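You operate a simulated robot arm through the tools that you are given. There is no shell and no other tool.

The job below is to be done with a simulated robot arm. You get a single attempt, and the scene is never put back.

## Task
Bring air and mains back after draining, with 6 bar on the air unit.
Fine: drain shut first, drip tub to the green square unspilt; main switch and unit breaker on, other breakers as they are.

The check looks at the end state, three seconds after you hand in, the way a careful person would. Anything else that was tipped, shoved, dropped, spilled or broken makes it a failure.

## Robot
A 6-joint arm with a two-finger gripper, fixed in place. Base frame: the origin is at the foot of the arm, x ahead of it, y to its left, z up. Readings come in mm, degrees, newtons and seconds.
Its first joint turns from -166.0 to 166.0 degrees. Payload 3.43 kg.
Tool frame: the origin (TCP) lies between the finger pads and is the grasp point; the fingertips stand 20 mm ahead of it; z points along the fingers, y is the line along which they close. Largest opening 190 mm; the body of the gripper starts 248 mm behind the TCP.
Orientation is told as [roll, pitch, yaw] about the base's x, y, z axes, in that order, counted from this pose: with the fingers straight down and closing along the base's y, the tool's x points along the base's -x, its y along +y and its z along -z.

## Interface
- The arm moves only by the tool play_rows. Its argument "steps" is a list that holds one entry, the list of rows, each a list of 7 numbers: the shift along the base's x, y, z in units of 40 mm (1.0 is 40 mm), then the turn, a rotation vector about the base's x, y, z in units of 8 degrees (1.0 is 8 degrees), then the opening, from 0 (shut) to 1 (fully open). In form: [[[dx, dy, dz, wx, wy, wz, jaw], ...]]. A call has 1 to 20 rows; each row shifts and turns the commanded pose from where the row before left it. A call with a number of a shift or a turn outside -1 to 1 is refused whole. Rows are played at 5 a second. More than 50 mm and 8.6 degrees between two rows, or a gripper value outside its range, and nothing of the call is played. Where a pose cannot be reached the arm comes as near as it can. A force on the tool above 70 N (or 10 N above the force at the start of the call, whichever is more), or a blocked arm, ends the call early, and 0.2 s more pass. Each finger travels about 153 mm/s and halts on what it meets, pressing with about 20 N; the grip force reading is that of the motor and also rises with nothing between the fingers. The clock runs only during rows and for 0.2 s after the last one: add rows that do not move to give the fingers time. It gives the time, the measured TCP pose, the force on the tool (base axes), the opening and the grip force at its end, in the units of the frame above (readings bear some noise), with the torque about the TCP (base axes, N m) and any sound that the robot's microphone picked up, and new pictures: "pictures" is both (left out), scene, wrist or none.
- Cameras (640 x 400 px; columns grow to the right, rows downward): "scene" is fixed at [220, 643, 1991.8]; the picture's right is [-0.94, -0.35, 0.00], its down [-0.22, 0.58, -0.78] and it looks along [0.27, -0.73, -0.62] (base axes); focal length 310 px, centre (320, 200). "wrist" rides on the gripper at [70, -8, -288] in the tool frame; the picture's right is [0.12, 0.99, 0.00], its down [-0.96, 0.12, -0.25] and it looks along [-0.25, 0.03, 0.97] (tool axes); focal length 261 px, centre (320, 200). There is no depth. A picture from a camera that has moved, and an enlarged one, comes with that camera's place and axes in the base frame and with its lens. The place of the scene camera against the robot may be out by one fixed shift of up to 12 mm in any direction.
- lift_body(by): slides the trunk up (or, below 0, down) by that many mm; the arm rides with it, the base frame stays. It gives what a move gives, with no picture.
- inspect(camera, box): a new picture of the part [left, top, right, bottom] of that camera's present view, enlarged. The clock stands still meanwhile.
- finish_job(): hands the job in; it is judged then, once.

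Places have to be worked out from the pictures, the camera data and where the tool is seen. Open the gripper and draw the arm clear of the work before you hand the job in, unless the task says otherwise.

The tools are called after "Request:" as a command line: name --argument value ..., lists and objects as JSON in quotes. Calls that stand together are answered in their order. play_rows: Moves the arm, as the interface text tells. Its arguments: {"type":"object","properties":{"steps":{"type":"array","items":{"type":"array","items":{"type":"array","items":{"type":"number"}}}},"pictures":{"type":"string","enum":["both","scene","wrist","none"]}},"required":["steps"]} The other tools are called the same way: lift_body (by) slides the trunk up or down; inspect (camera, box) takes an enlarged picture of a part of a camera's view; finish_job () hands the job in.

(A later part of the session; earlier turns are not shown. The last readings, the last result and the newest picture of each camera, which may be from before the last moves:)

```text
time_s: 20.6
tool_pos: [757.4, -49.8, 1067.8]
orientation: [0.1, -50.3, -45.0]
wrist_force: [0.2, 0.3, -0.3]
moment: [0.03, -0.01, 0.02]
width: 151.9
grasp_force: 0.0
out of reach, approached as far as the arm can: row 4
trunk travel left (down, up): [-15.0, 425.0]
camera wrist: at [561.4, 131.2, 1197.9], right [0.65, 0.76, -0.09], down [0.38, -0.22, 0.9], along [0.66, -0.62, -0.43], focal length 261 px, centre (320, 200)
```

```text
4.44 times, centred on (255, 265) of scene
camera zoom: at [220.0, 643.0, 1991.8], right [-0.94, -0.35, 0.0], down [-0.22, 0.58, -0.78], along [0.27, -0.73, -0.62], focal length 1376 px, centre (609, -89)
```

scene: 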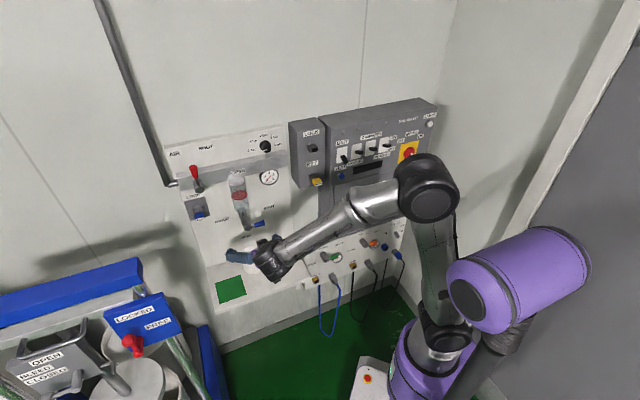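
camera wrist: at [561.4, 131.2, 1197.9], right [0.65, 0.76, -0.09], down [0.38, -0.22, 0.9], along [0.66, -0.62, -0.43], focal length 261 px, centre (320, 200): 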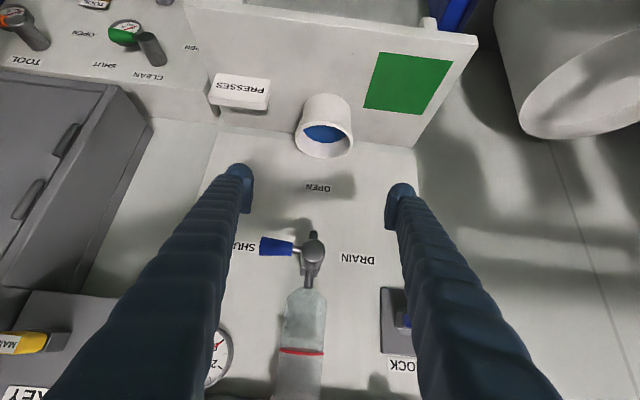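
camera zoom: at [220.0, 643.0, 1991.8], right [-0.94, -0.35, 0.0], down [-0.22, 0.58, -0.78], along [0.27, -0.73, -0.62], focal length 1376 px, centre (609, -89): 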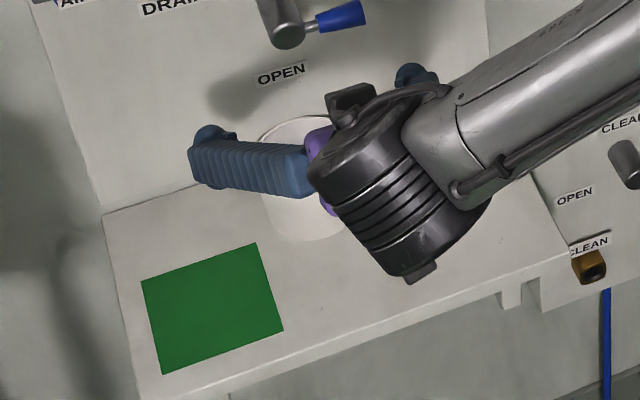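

Solving the rim from several views: tub rim centre at u≈499, m≈705, z≈888 (about 114 mm wide, 75 mm high, shelf z≈813); green square centre u≈624, m≈622. I'll come down in front of the tub with the fingers 140 mm apart and check again before closing in.

Request:
play_rows --steps '[[[0.196, -0.209, -0.779, 0, 0, 0, 0.737], [0.196, -0.209, -0.779, 0, 0, 0, 0.737], [0.196, -0.209, -0.779, 0, 0, 0, 0.737], [0.196, -0.209, -0.779, 0, 0, 0, 0.737], [0.196, -0.209, -0.779, 0, 0, 0, 0.737], [0, 0, 0, 0, 0, 0, 0.737]]]'

Request:
inspect --camera "wrist" --box '[180, 40, 480, 230]'

```text
time_s: 22.0
tool_pos: [798.1, -92.0, 912.6]
orientation: [-0.1, -50.4, -44.9]
wrist_force: [0.3, 0.2, 0.3]
moment: [-0.02, 0.01, -0.05]
width: 140.2
grasp_force: 0.0
trunk travel left (down, up): [-15.0, 425.0]
camera wrist: at [601.5, 90.8, 1041.6], right [0.65, 0.76, -0.09], down [0.38, -0.22, 0.9], along [0.66, -0.62, -0.43], focal length 261 px, centre (320, 200)
```

scene: 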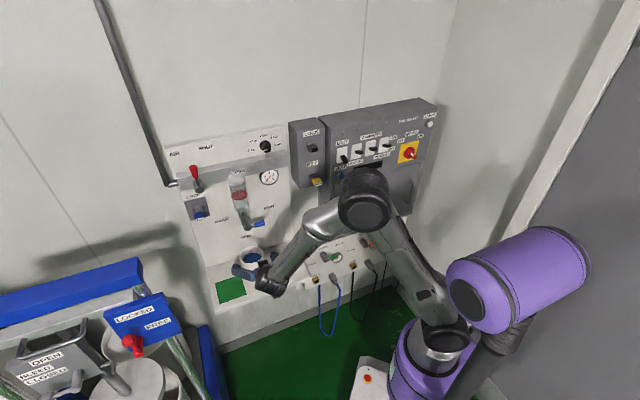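
wrist: 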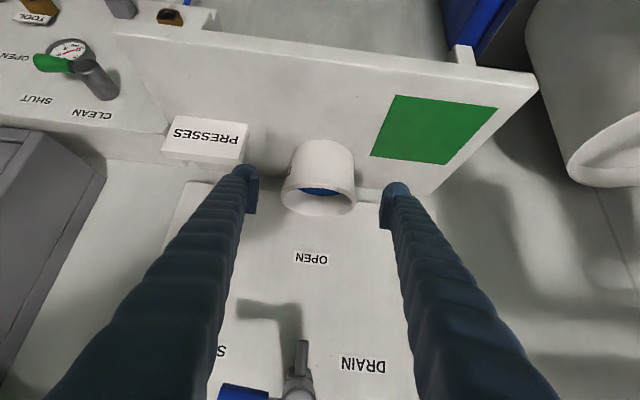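

```text
2.11 times, centred on (330, 135) of wrist
camera zoom: at [601.5, 90.8, 1041.6], right [0.65, 0.76, -0.09], down [0.38, -0.22, 0.9], along [0.66, -0.62, -0.43], focal length 549 px, centre (299, 337)
```

zoom: 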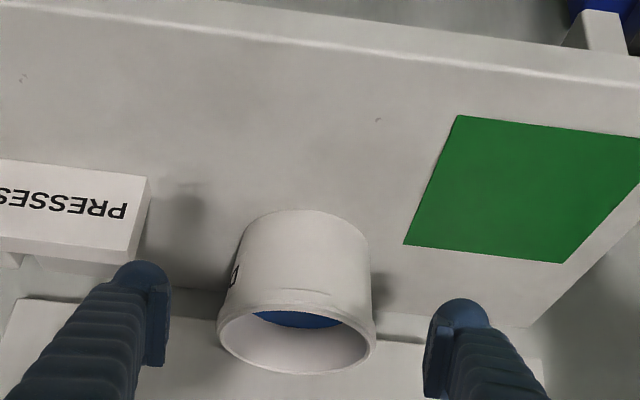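

Refined: shelf z≈800, rim z≈882, tub centre m≈710, and the fingers straddle it symmetrically with about 13 mm to the PRESSES sign at 130 mm opening. I'll slide in along the tool axis around the tub.

Request:
play_rows --steps '[[[0, 0, 0, 0, 0, 0, 0.684], [0.349, -0.355, -0.429, 0, 0, 0, 0.684], [0.349, -0.355, -0.429, 0, 0, 0, 0.684], [0.349, -0.355, -0.429, 0, 0, 0, 0.684], [0.349, -0.355, -0.429, 0, 0, 0, 0.684], [0, 0, 0, 0, 0, 0, 0.684]]]'

Request:
inspect --camera "wrist" --box '[220, 120, 420, 270]'

Request:
inspect --camera "scene" --box '[200, 220, 310, 310]'

```text
time_s: 23.4
tool_pos: [853.2, -147.6, 843.4]
orientation: [-0.1, -50.4, -44.8]
wrist_force: [-0.4, -0.2, -0.7]
moment: [0.01, 0.02, -0.03]
width: 130.2
grasp_force: 0.0
trunk travel left (down, up): [-15.0, 425.0]
camera wrist: at [657.1, 34.6, 971.7], right [0.65, 0.76, -0.09], down [0.38, -0.22, 0.9], along [0.66, -0.62, -0.43], focal length 261 px, centre (320, 200)
```

scene: 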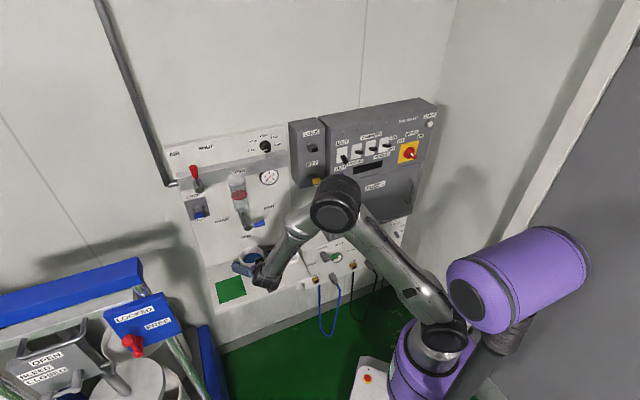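
wrist: 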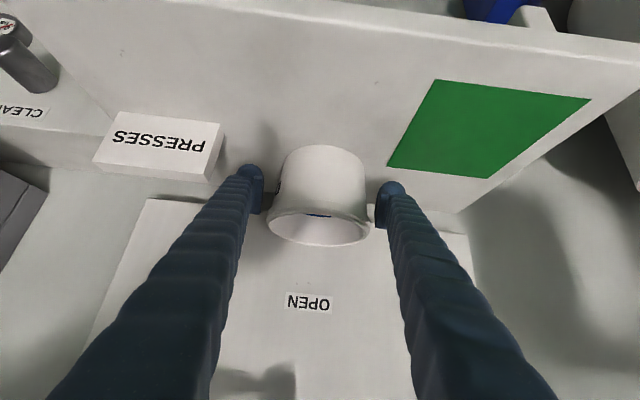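

```text
2.67 times, centred on (320, 195) of wrist
camera zoom: at [657.1, 34.6, 971.7], right [0.65, 0.76, -0.09], down [0.38, -0.22, 0.9], along [0.66, -0.62, -0.43], focal length 695 px, centre (320, 213)
```

zoom: 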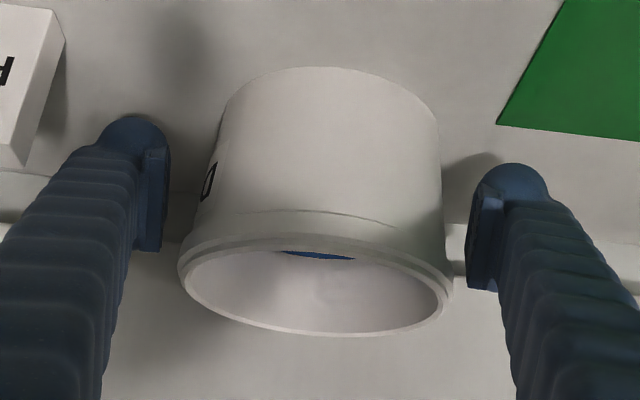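

```text
4.44 times, centred on (255, 265) of scene
camera zoom: at [220.0, 643.0, 1991.8], right [-0.94, -0.35, 0.0], down [-0.22, 0.58, -0.78], along [0.27, -0.73, -0.62], focal length 1376 px, centre (609, -89)
```

zoom: 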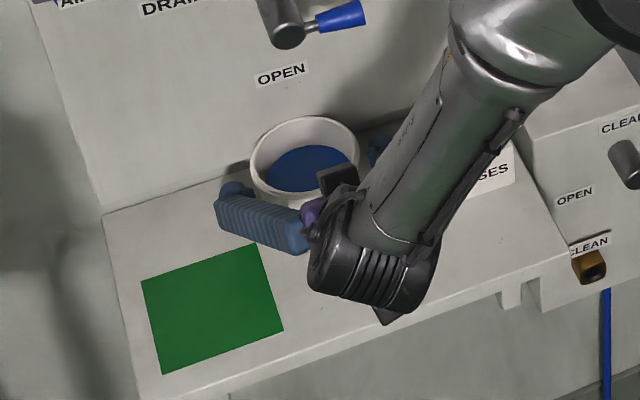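

The pads sit symmetrically either side of the tub body, below the lip, with clear space to the sign. I'll close slowly onto it.

Request:
play_rows --steps '[[[0, 0, 0, 0, 0, 0, 0.65], [0, 0, 0, 0, 0, 0, 0.62], [0, 0, 0, 0, 0, 0, 0.6], [0, 0, 0, 0, 0, 0, 0.58], [0, 0, 0, 0, 0, 0, 0.56], [0, 0, 0, 0, 0, 0, 0.54], [0, 0, 0, 0, 0, 0, 0.52], [0, 0, 0, 0, 0, 0, 0.5], [0, 0, 0, 0, 0, 0, 0.48], [0, 0, 0, 0, 0, 0, 0.45]]]'

Request:
inspect --camera "wrist" --box '[220, 120, 420, 270]'

```text
time_s: 25.6
tool_pos: [851.8, -147.3, 842.3]
orientation: [-0.1, -50.5, -44.7]
wrist_force: [-0.7, -0.3, 0.9]
moment: [-0.1, 0.11, 0.03]
width: 106.6
grasp_force: 19.9
trunk travel left (down, up): [-15.0, 425.0]
camera wrist: at [656.7, 34.7, 972.0], right [0.65, 0.76, -0.09], down [0.38, -0.22, 0.9], along [0.66, -0.62, -0.43], focal length 261 px, centre (320, 200)
```

scene: 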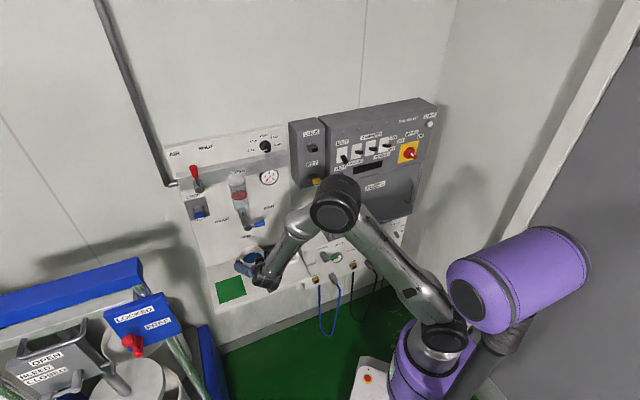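
wrist: 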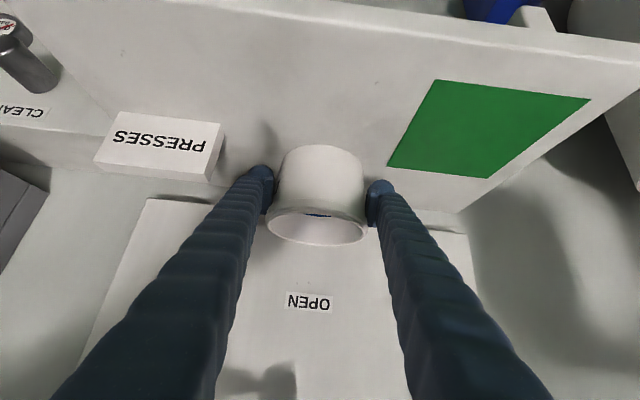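

```text
2.67 times, centred on (320, 195) of wrist
camera zoom: at [656.7, 34.7, 972.0], right [0.65, 0.76, -0.09], down [0.38, -0.22, 0.9], along [0.66, -0.62, -0.43], focal length 695 px, centre (320, 213)
```

zoom: 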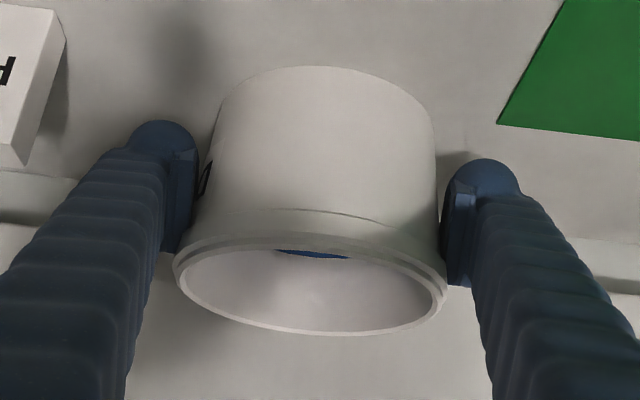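

Firm 20 N grip on the 107 mm wide body. I'll lift gently 16 mm and check it hangs level.

Request:
play_rows --steps '[[[0, 0, 0.03, 0, 0, 0, 0.45], [0, 0, 0.06, 0, 0, 0, 0.45], [0, 0, 0.09, 0, 0, 0, 0.45], [0, 0, 0.09, 0, 0, 0, 0.45], [0, 0, 0.08, 0, 0, 0, 0.45], [0, 0, 0.05, 0, 0, 0, 0.45], [0, 0, 0, 0, 0, 0, 0.45]]]'

Request:
inspect --camera "wrist" --box '[220, 120, 420, 270]'

Request:
inspect --camera "scene" --box '[200, 220, 310, 310]'

```text
time_s: 27.2
tool_pos: [852.8, -148.3, 858.8]
orientation: [0.0, -50.4, -44.9]
wrist_force: [0.8, 0.1, -1.7]
moment: [0.0, 0.01, 0.01]
width: 108.8
grasp_force: 19.8
trunk travel left (down, up): [-15.0, 425.0]
camera wrist: at [656.8, 32.9, 988.1], right [0.65, 0.76, -0.09], down [0.38, -0.22, 0.9], along [0.66, -0.62, -0.43], focal length 261 px, centre (320, 200)
```

scene: 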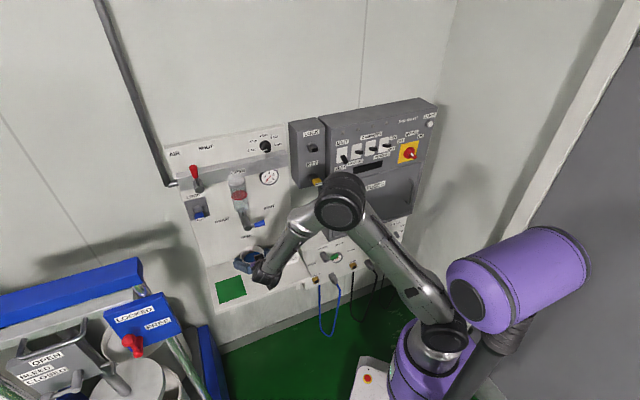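
wrist: 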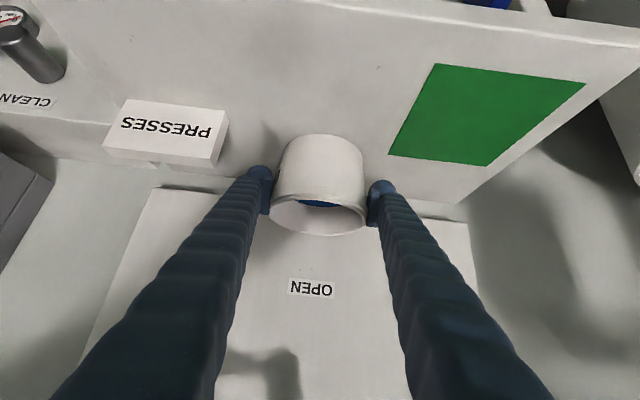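

```text
2.67 times, centred on (320, 195) of wrist
camera zoom: at [656.8, 32.9, 988.1], right [0.65, 0.76, -0.09], down [0.38, -0.22, 0.9], along [0.66, -0.62, -0.43], focal length 695 px, centre (320, 213)
```

zoom: 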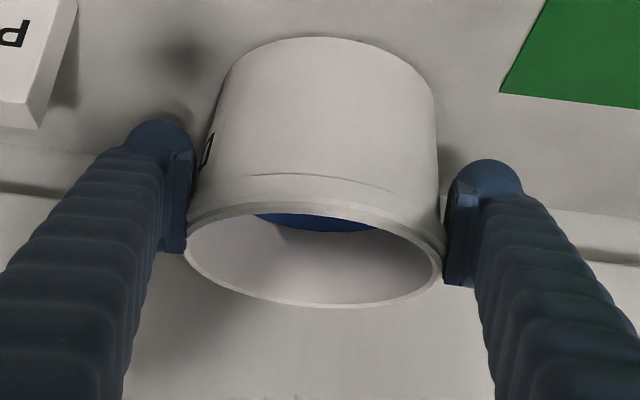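

```text
4.44 times, centred on (255, 265) of scene
camera zoom: at [220.0, 643.0, 1991.8], right [-0.94, -0.35, 0.0], down [-0.22, 0.58, -0.78], along [0.27, -0.73, -0.62], focal length 1376 px, centre (609, -89)
```

zoom: 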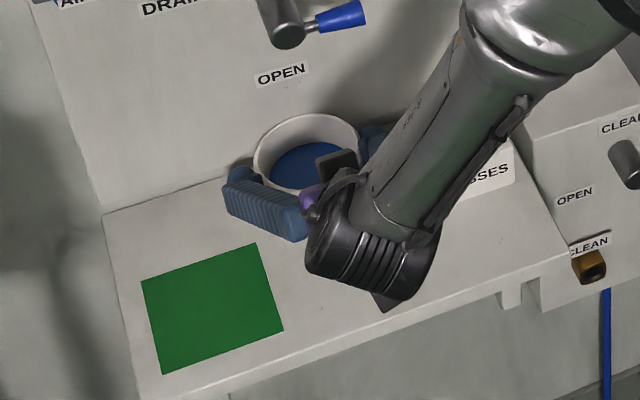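

The fingers slid up about 12 mm on the tapered body before it began to lift (about 4 mm off by the scene view), the lip now resting near the pads. I'll raise a further 8 mm slowly and compare.

Request:
play_rows --steps '[[[0, 0, 0.05, 0, 0, 0, 0.3], [0, 0, 0.05, 0, 0, 0, 0.3], [0, 0, 0.05, 0, 0, 0, 0.3], [0, 0, 0.05, 0, 0, 0, 0.3], [0, 0, 0, 0, 0, 0, 0.3], [0, 0, 0, 0, 0, 0, 0.3]]]'

Request:
inspect --camera "wrist" --box '[220, 120, 420, 270]'

Request:
inspect --camera "scene" --box '[200, 220, 310, 310]'

```text
time_s: 28.6
tool_pos: [852.9, -148.6, 865.8]
orientation: [-0.1, -50.3, -44.9]
wrist_force: [0.3, 0.5, -2.4]
moment: [0.04, 0.05, 0.0]
width: 108.5
grasp_force: 19.9
trunk travel left (down, up): [-15.0, 425.0]
camera wrist: at [656.7, 32.5, 995.5], right [0.65, 0.76, -0.09], down [0.38, -0.22, 0.9], along [0.66, -0.62, -0.43], focal length 261 px, centre (320, 200)
```

scene: 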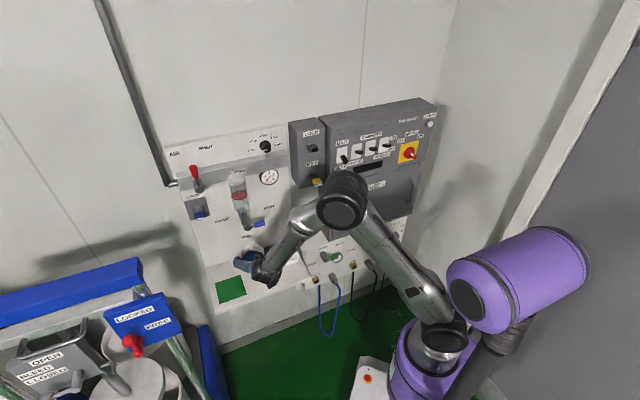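
wrist: 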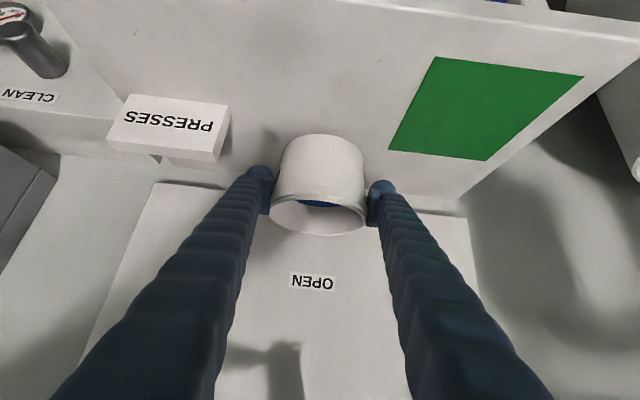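

```text
2.67 times, centred on (320, 195) of wrist
camera zoom: at [656.7, 32.5, 995.5], right [0.65, 0.76, -0.09], down [0.38, -0.22, 0.9], along [0.66, -0.62, -0.43], focal length 695 px, centre (320, 213)
```

zoom: 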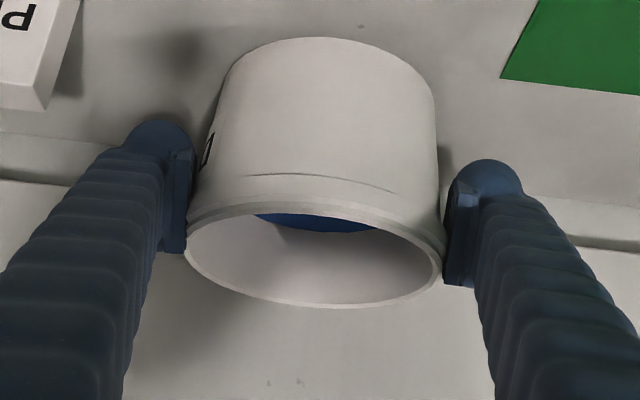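

```text
4.44 times, centred on (255, 265) of scene
camera zoom: at [220.0, 643.0, 1991.8], right [-0.94, -0.35, 0.0], down [-0.22, 0.58, -0.78], along [0.27, -0.73, -0.62], focal length 1376 px, centre (609, -89)
```

zoom: 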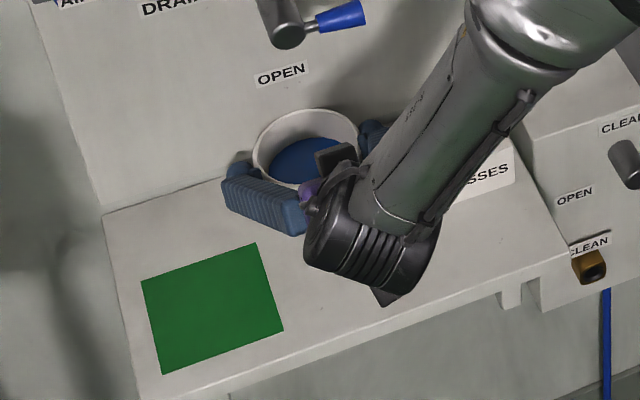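

Now the tub rides rigidly with the gripper, about 12 mm off the shelf and level. I'll carry it smoothly (about 40 mm/s, with ramps) to over the green square.

Request:
play_rows --steps '[[[0.017, 0.062, 0, 0, 0, 0, 0.3], [0.034, 0.125, 0, 0, 0, 0, 0.3], [0.0515, 0.187, 0, 0, 0, 0, 0.3], [0.0572, 0.208, 0, 0, 0, 0, 0.3], [0.0572, 0.208, 0, 0, 0, 0, 0.3], [0.0572, 0.208, 0, 0, 0, 0, 0.3], [0.0572, 0.208, 0, 0, 0, 0, 0.3], [0.0572, 0.208, 0, 0, 0, 0, 0.3], [0.0572, 0.208, 0, 0, 0, 0, 0.3], [0.0572, 0.208, 0, 0, 0, 0, 0.3], [0.0572, 0.208, 0, 0, 0, 0, 0.3], [0.0572, 0.208, 0, 0, 0, 0, 0.3], [0.0572, 0.208, 0, 0, 0, 0, 0.3], [0.0572, 0.208, 0, 0, 0, 0, 0.3], [0.0572, 0.208, 0, 0, 0, 0, 0.3], [0.0572, 0.208, 0, 0, 0, 0, 0.3], [0.0572, 0.208, 0, 0, 0, 0, 0.3], [0.0515, 0.187, 0, 0, 0, 0, 0.3], [0.034, 0.125, 0, 0, 0, 0, 0.3], [0.017, 0.062, 0, 0, 0, 0, 0.3]]]'

Request:
inspect --camera "wrist" --box '[200, 80, 440, 270]'

Request:
inspect --camera "scene" --box '[190, 230, 300, 320]'

```text
time_s: 32.8
tool_pos: [892.4, -3.9, 866.3]
orientation: [0.0, -50.5, -45.0]
wrist_force: [0.7, -1.1, -2.2]
moment: [0.03, 0.0, 0.01]
width: 108.8
grasp_force: 20.5
trunk travel left (down, up): [-15.0, 425.0]
camera wrist: at [697.7, 178.9, 996.2], right [0.65, 0.76, -0.09], down [0.38, -0.22, 0.9], along [0.66, -0.62, -0.43], focal length 261 px, centre (320, 200)
```

scene: 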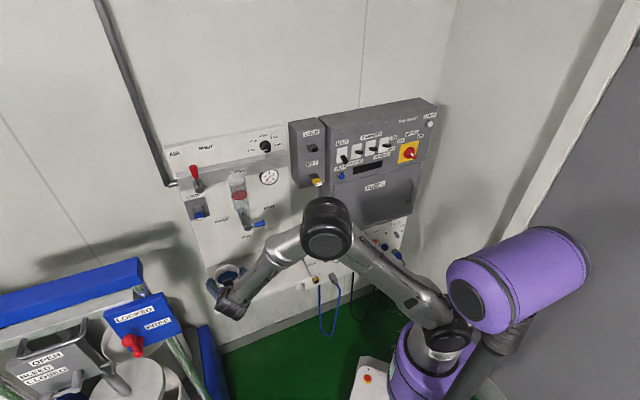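
wrist: 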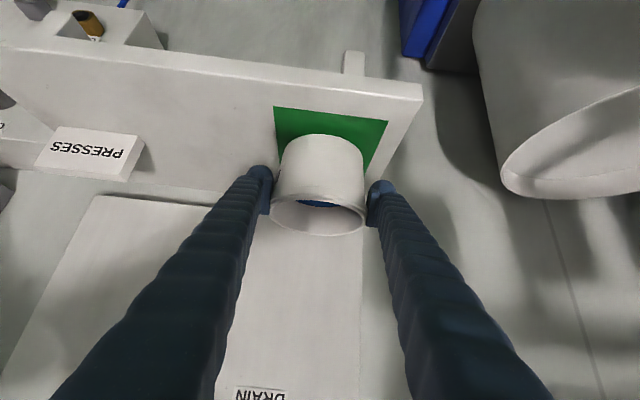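

```text
2.11 times, centred on (320, 175) of wrist
camera zoom: at [697.7, 178.9, 996.2], right [0.65, 0.76, -0.09], down [0.38, -0.22, 0.9], along [0.66, -0.62, -0.43], focal length 549 px, centre (320, 253)
```

zoom: 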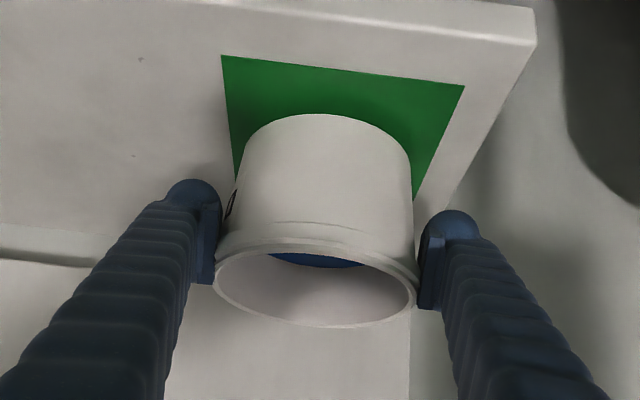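

```text
4.44 times, centred on (245, 275) of scene
camera zoom: at [220.0, 643.0, 1991.8], right [-0.94, -0.35, 0.0], down [-0.22, 0.58, -0.78], along [0.27, -0.73, -0.62], focal length 1376 px, centre (653, -133)
```

zoom: 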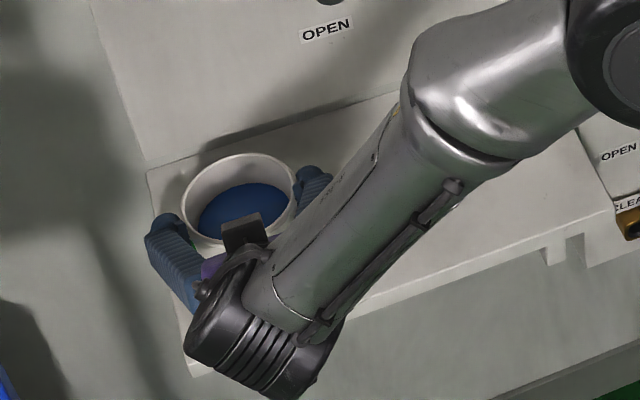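

The tub is over the square: square spans u≈569–688, m≈572–692; tub centre about (628, 637). I'll trim 4 mm back from the wall and lower slowly until it is set down.

Request:
play_rows --steps '[[[-0.035, 0.035, 0, 0, 0, 0, 0.3], [-0.035, 0.035, 0, 0, 0, 0, 0.3], [0, 0, -0.05, 0, 0, 0, 0.3], [0, 0, -0.06, 0, 0, 0, 0.3], [0, 0, -0.06, 0, 0, 0, 0.3], [0, 0, -0.05, 0, 0, 0, 0.3], [0, 0, -0.04, 0, 0, 0, 0.3], [0, 0, 0, 0, 0, 0, 0.3]]]'

Request:
inspect --camera "wrist" --box '[200, 80, 440, 270]'

```text
time_s: 34.6
tool_pos: [889.6, 0.9, 855.6]
orientation: [0.0, -50.4, -45.0]
wrist_force: [0.0, -0.7, -2.6]
moment: [0.03, -0.02, -0.02]
width: 108.6
grasp_force: 20.4
trunk travel left (down, up): [-15.0, 425.0]
camera wrist: at [694.4, 182.3, 985.5], right [0.65, 0.76, -0.09], down [0.38, -0.22, 0.9], along [0.66, -0.62, -0.43], focal length 261 px, centre (320, 200)
```

scene: 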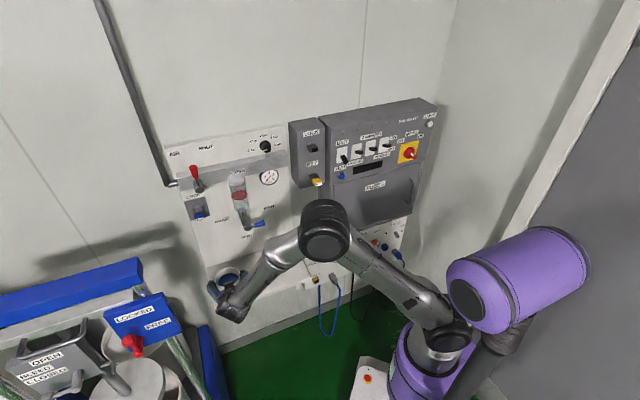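
wrist: 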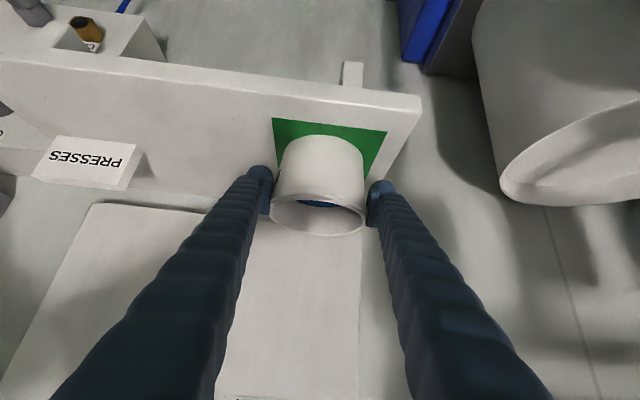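

```text
2.11 times, centred on (320, 175) of wrist
camera zoom: at [694.4, 182.3, 985.5], right [0.65, 0.76, -0.09], down [0.38, -0.22, 0.9], along [0.66, -0.62, -0.43], focal length 549 px, centre (320, 253)
```

zoom: 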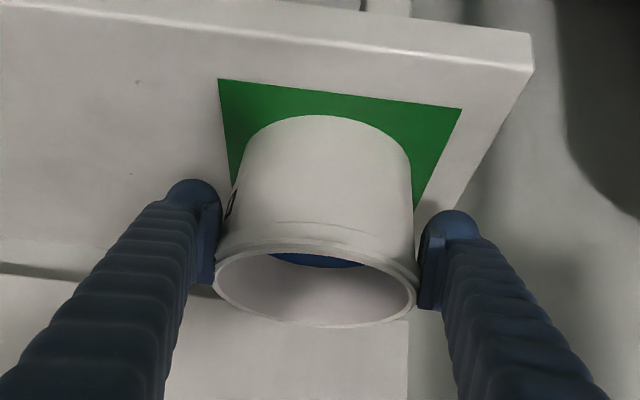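

Still hanging (−2.6 N) and well inside the square's borders. I'll keep lowering in 2 mm steps.

Request:
play_rows --steps '[[[0, 0, -0.04, 0, 0, 0, 0.3], [0, 0, -0.04, 0, 0, 0, 0.3], [0, 0, -0.04, 0, 0, 0, 0.3], [0, 0, 0, 0, 0, 0, 0.3]]]' --pictures "wrist"

Request:
inspect --camera "wrist" --box '[200, 80, 440, 270]'

```text
time_s: 35.6
tool_pos: [890.1, 1.6, 853.4]
orientation: [0.2, -50.7, -45.0]
wrist_force: [0.4, 5.0, 15.3]
moment: [-0.34, -0.03, -0.04]
width: 108.4
grasp_force: 20.1
trunk travel left (down, up): [-15.0, 425.0]
camera wrist: at [693.8, 182.5, 982.3], right [0.65, 0.76, -0.09], down [0.38, -0.22, 0.9], along [0.66, -0.62, -0.43], focal length 261 px, centre (320, 200)
```

wrist: 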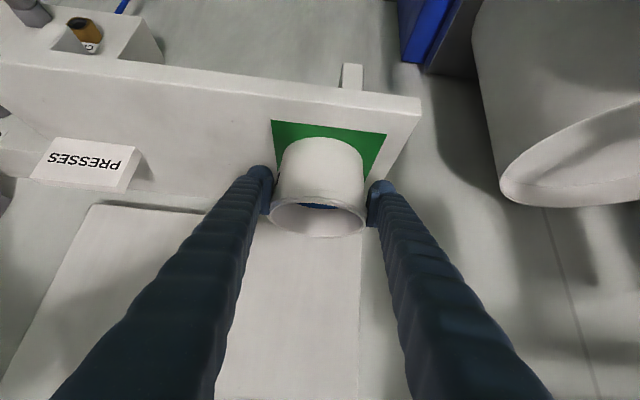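

```text
2.11 times, centred on (320, 175) of wrist
camera zoom: at [693.8, 182.5, 982.3], right [0.65, 0.76, -0.09], down [0.38, -0.22, 0.9], along [0.66, -0.62, -0.43], focal length 549 px, centre (320, 253)
```

zoom: 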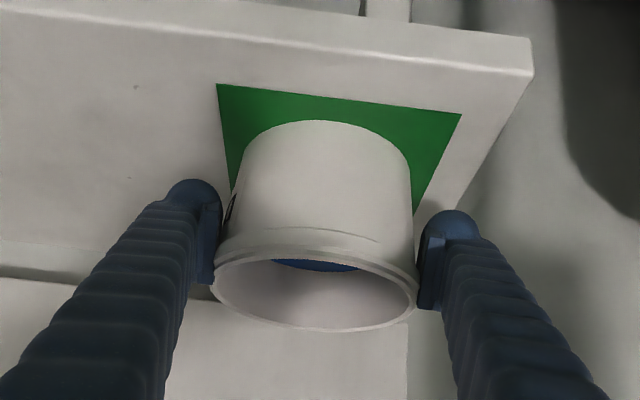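

Contact at +15 N: the tub is on the shelf. I'll ease off a millimetre and open the fingers gradually.

Request:
play_rows --steps '[[[0, 0, 0.03, 0, 0, 0, 0.5], [0, 0, 0, 0, 0, 0, 0.56], [0, 0, 0, 0, 0, 0, 0.58], [0, 0, 0, 0, 0, 0, 0.6], [0, 0, 0, 0, 0, 0, 0.62], [0, 0, 0, 0, 0, 0, 0.65], [0, 0, 0, 0, 0, 0, 0.69], [0, 0, 0, 0, 0, 0, 0.69]]]' --pictures "wrist"

Request:
inspect --camera "wrist" --box '[200, 80, 440, 270]'

```text
time_s: 37.4
tool_pos: [889.7, -1.3, 854.2]
orientation: [-0.1, -50.5, -45.0]
wrist_force: [0.7, -0.3, -0.8]
moment: [0.0, 0.01, 0.01]
width: 131.0
grasp_force: 0.0
trunk travel left (down, up): [-15.0, 425.0]
camera wrist: at [694.4, 181.6, 982.7], right [0.65, 0.76, -0.09], down [0.38, -0.22, 0.9], along [0.66, -0.62, -0.43], focal length 261 px, centre (320, 200)
```

wrist: 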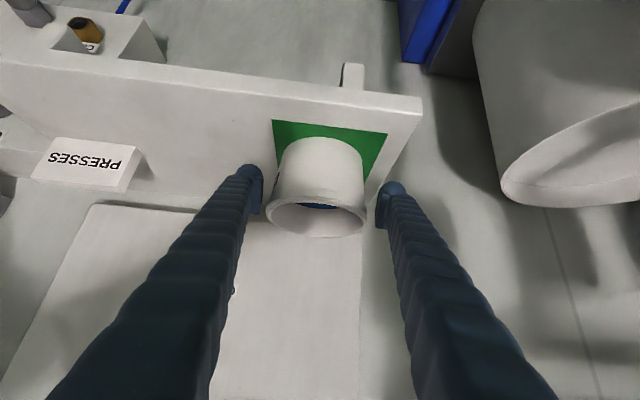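

```text
2.11 times, centred on (320, 175) of wrist
camera zoom: at [694.4, 181.6, 982.7], right [0.65, 0.76, -0.09], down [0.38, -0.22, 0.9], along [0.66, -0.62, -0.43], focal length 549 px, centre (320, 253)
```

zoom: 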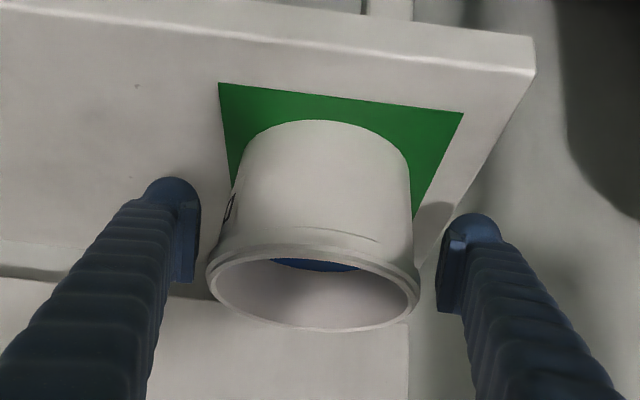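

The tub stands free and centred on the green square. I'll back straight out along the tool axis, then check the scene.

Request:
play_rows --steps '[[[-0.3, 0.3, 0.36, 0, 0, 0, 0.69], [-0.5, 0.5, 0.6, 0, 0, 0, 0.69], [-0.5, 0.5, 0.6, 0, 0, 0, 0.69], [-0.5, 0.5, 0.6, 0, 0, 0, 0.69], [-0.3, 0.3, 0.6, 0, 0, 0, 0.69], [0, 0, 0, 0, 0, 0, 0.5]]]'

Request:
inspect --camera "scene" --box '[190, 220, 310, 320]'

Request:
inspect --camera "wrist" --box '[240, 40, 440, 200]'

```text
time_s: 38.8
tool_pos: [806.8, 83.6, 963.4]
orientation: [0.0, -50.4, -44.9]
wrist_force: [0.1, -0.3, -0.3]
moment: [0.02, -0.05, 0.0]
width: 94.9
grasp_force: 0.0
trunk travel left (down, up): [-15.0, 425.0]
camera wrist: at [611.1, 265.8, 1092.1], right [0.65, 0.76, -0.09], down [0.38, -0.22, 0.9], along [0.66, -0.62, -0.43], focal length 261 px, centre (320, 200)
```

scene: 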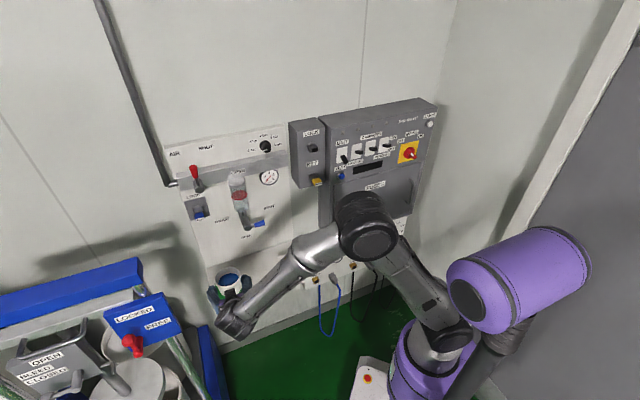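
wrist: 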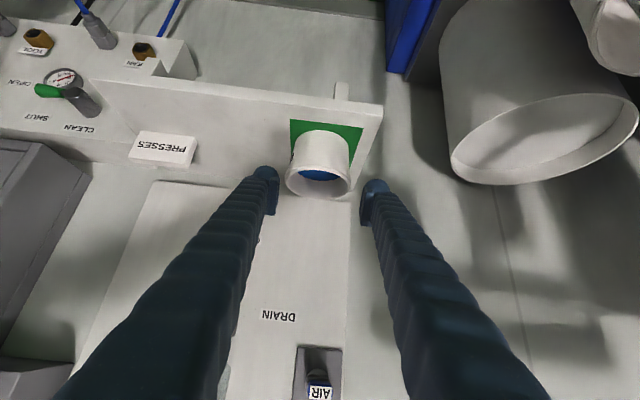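

```text
4.00 times, centred on (250, 270) of scene
camera zoom: at [220.0, 643.0, 1991.8], right [-0.94, -0.35, 0.0], down [-0.22, 0.58, -0.78], along [0.27, -0.73, -0.62], focal length 1239 px, centre (600, -80)
```

zoom: 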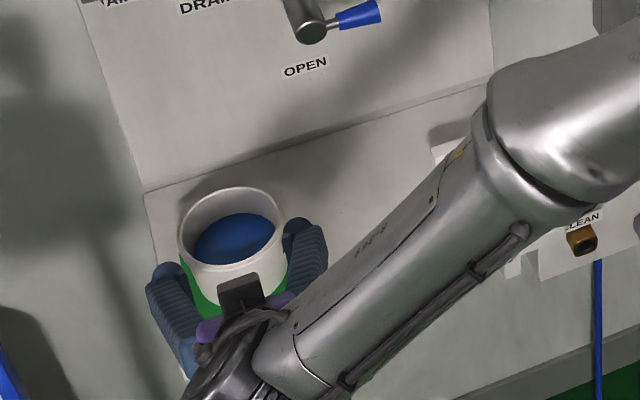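

```text
2.50 times, centred on (340, 120) of wrist
camera zoom: at [611.1, 265.8, 1092.1], right [0.65, 0.76, -0.09], down [0.38, -0.22, 0.9], along [0.66, -0.62, -0.43], focal length 652 px, centre (270, 400)
```

zoom: 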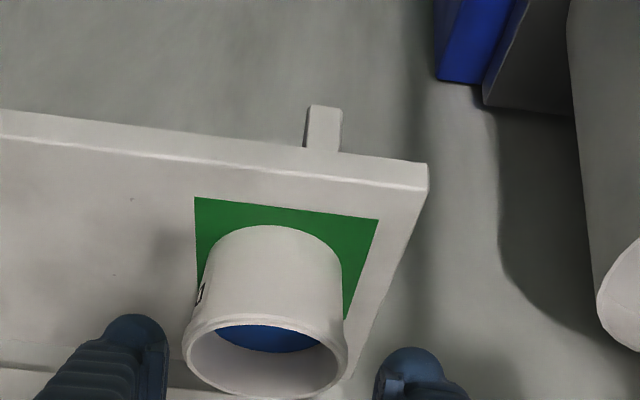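

Tub good. Now raise the trunk for the air unit and bring the tool back to horizontal, staying about 510 mm out.

Request:
lift_body --by 300

Request:
play_rows --steps '[[[0, 0, 0.6, -0.7, -0.7, 0, 0.3], [0, 0, 0.6, -0.7, -0.7, 0, 0.3], [0, 0, 0.6, -0.7, -0.7, 0, 0.3], [0, 0, 0.4, -0.7, -0.7, 0, 0.3], [0, 0, 0.2, -0.7, -0.7, 0, 0.3], [0, 0, 0, 0, 0, 0, 0.3]]]'

```text
time_s: 41.8
tool_pos: [807.4, 83.5, 1262.4]
orientation: [-0.1, -50.4, -44.9]
wrist_force: [-1.1, -0.5, -0.9]
moment: [0.0, -0.01, 0.0]
width: 94.8
grasp_force: 0.1
trunk travel left (down, up): [-315.0, 125.0]
```

```text
time_s: 43.2
tool_pos: [807.2, 83.2, 1358.4]
orientation: [-179.1, -89.9, 134.1]
wrist_force: [-0.4, 0.8, 0.5]
moment: [-0.01, 0.01, -0.02]
width: 56.8
grasp_force: 0.1
trunk travel left (down, up): [-315.0, 125.0]
camera wrist: at [596.1, 280.1, 1288.4], right [0.7, 0.7, -0.12], down [-0.09, 0.26, 0.96], along [0.71, -0.66, 0.25], focal length 261 px, centre (320, 200)
```

scene: 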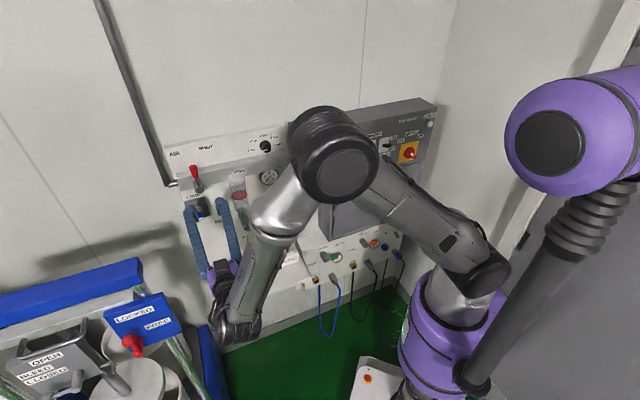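
wrist: 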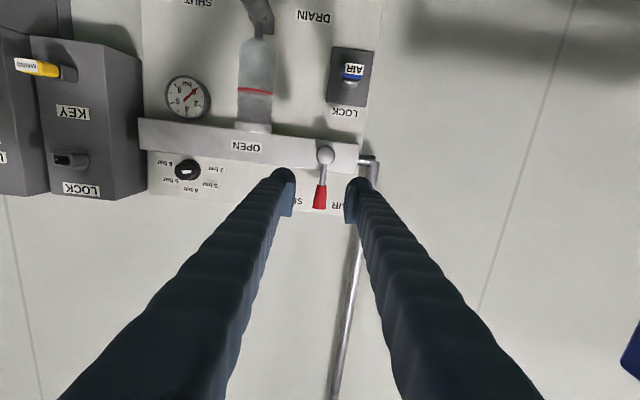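

Request:
inspect --camera "wrist" --box '[220, 90, 400, 230]'

Request:
inspect --camera "wrist" --box '[130, 60, 270, 210]'

Request:
inspect --camera "wrist" --box '[0, 40, 140, 210]'

Request:
inspect --camera "scene" --box '[200, 240, 270, 310]'

```text
2.86 times, centred on (310, 160) of wrist
camera zoom: at [596.1, 280.1, 1288.4], right [0.7, 0.7, -0.12], down [-0.09, 0.26, 0.96], along [0.71, -0.66, 0.25], focal length 745 px, centre (349, 314)
```

zoom: 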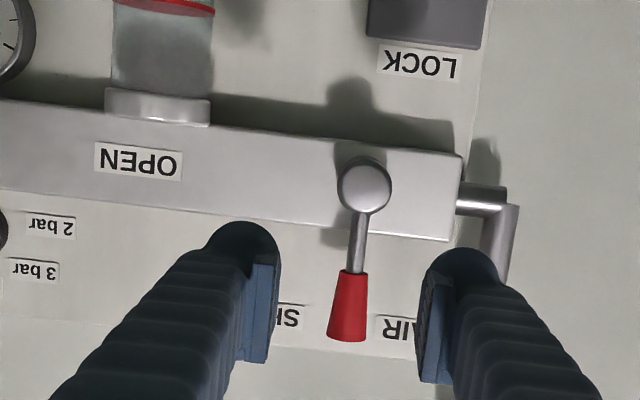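

```text
2.67 times, centred on (200, 135) of wrist
camera zoom: at [596.1, 280.1, 1288.4], right [0.7, 0.7, -0.12], down [-0.09, 0.26, 0.96], along [0.71, -0.66, 0.25], focal length 695 px, centre (640, 373)
```

zoom: 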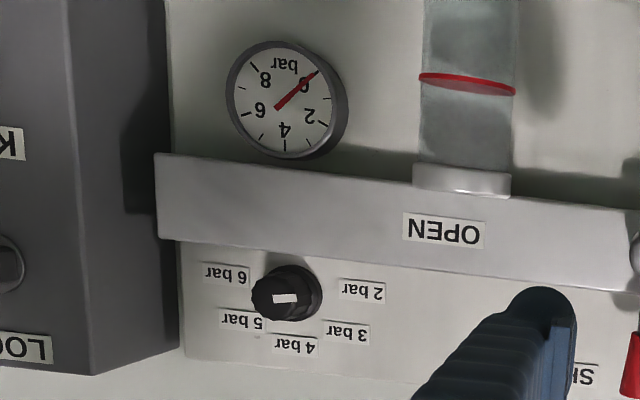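

```text
2.35 times, centred on (70, 125) of wrist
camera zoom: at [596.1, 280.1, 1288.4], right [0.7, 0.7, -0.12], down [-0.09, 0.26, 0.96], along [0.71, -0.66, 0.25], focal length 613 px, centre (908, 376)
```

zoom: 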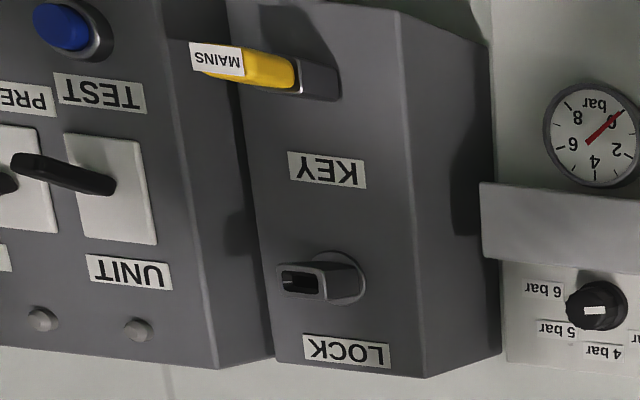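

```text
5.71 times, centred on (235, 275) of scene
camera zoom: at [220.0, 643.0, 1991.8], right [-0.94, -0.35, 0.0], down [-0.22, 0.58, -0.78], along [0.27, -0.73, -0.62], focal length 1770 px, centre (806, -229)
```

zoom: 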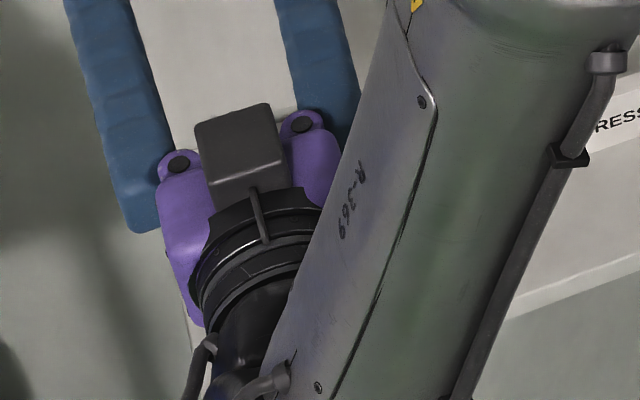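

Air valve: disc at u≈633, m≈676, z≈1324; red handle up to z≈1424; the bar face is at m≈728. I'll close the fingers and place them left of the red handle's upper part, then check.

Request:
play_rows --steps '[[[0.88, -0.15, 0.52, 0, 0, 0, 0.0], [0.88, -0.15, 0.52, 0, 0, 0, 0.0], [0.88, -0.15, 0.52, 0, 0, 0, 0.0], [0.7, -0.7, 0, 0, 0, 0, 0.0], [0.72, -0.72, 0, 0, 0, 0, 0.0], [0, 0, 0, 0, 0, 0, 0.0]]]'

Request:
inspect --camera "scene" --box '[160, 130, 280, 220]'

Request:
inspect --camera "wrist" --box '[200, 80, 440, 260]'

```text
time_s: 44.6
tool_pos: [971.9, 8.4, 1423.7]
orientation: [-84.9, -89.9, 40.0]
wrist_force: [0.3, -0.6, 0.2]
moment: [0.03, -0.03, 0.01]
width: 0.0
grasp_force: 19.7
trunk travel left (down, up): [-315.0, 125.0]
camera wrist: at [761.2, 205.0, 1352.0], right [0.7, 0.7, -0.12], down [-0.09, 0.26, 0.96], along [0.71, -0.66, 0.25], focal length 261 px, centre (320, 200)
```

scene: 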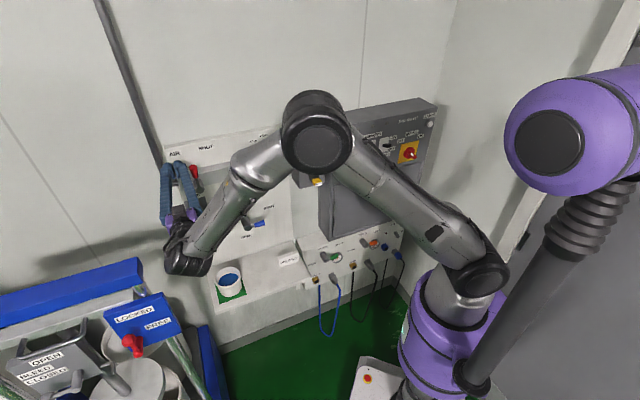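
wrist: 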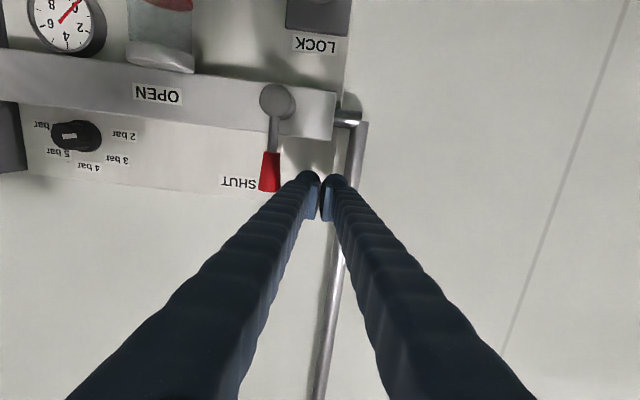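

```text
4.44 times, centred on (220, 175) of scene
camera zoom: at [220.0, 643.0, 1991.8], right [-0.94, -0.35, 0.0], down [-0.22, 0.58, -0.78], along [0.27, -0.73, -0.62], focal length 1376 px, centre (764, 311)
```

zoom: 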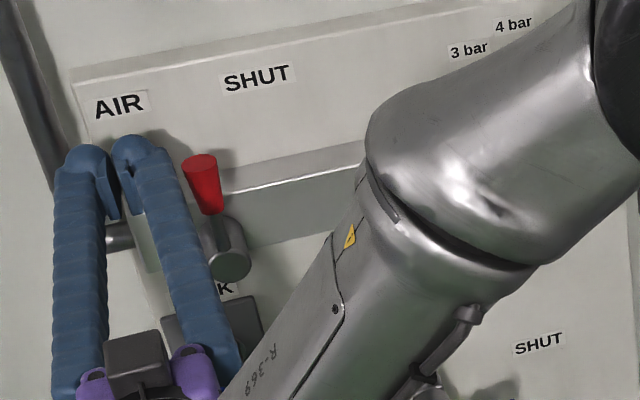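

```text
2.22 times, centred on (320, 170) of wrist
camera zoom: at [761.2, 205.0, 1352.0], right [0.7, 0.7, -0.12], down [-0.09, 0.26, 0.96], along [0.71, -0.66, 0.25], focal length 579 px, centre (320, 267)
```

zoom: 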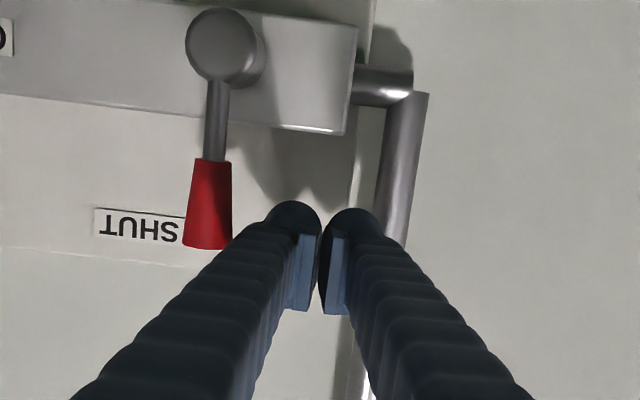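

Fingertips sit about 11 mm left of the red handle. I'll push gently a short way first, to feel whether the valve is free or locked.

Request:
play_rows --steps '[[[-0.2, -0.26, -0.19, 0, 0, 0, 0.0], [-0.17, -0.25, -0.0375, 0, 0, 0, 0.0], [-0.11, -0.11, 0, 0, 0, 0, 0.0], [-0.11, -0.11, 0, 0, 0, 0, 0.0]]]' --pictures "wrist"

Request:
inspect --camera "wrist" --box '[200, 80, 440, 260]'

```text
time_s: 45.6
tool_pos: [946.3, -19.3, 1411.8]
orientation: [-53.0, -90.0, 8.2]
wrist_force: [0.3, -1.2, -0.1]
moment: [0.01, 0.01, 0.01]
width: 0.0
grasp_force: 19.7
trunk travel left (down, up): [-315.0, 125.0]
camera wrist: at [736.6, 177.0, 1341.5], right [0.7, 0.7, -0.12], down [-0.09, 0.26, 0.96], along [0.71, -0.66, 0.25], focal length 261 px, centre (320, 200)
```

wrist: 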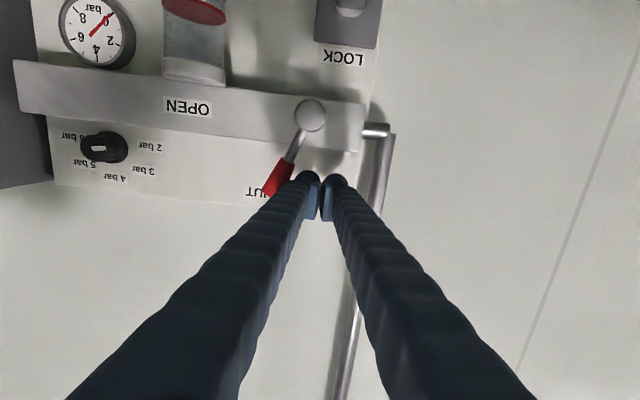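

```text
2.22 times, centred on (320, 170) of wrist
camera zoom: at [736.6, 177.0, 1341.5], right [0.7, 0.7, -0.12], down [-0.09, 0.26, 0.96], along [0.71, -0.66, 0.25], focal length 579 px, centre (320, 267)
```

zoom: 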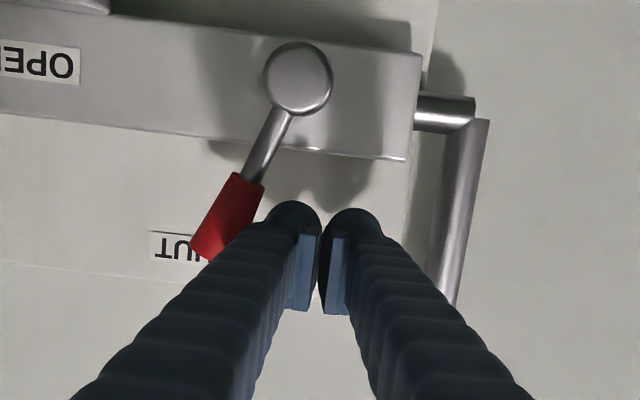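

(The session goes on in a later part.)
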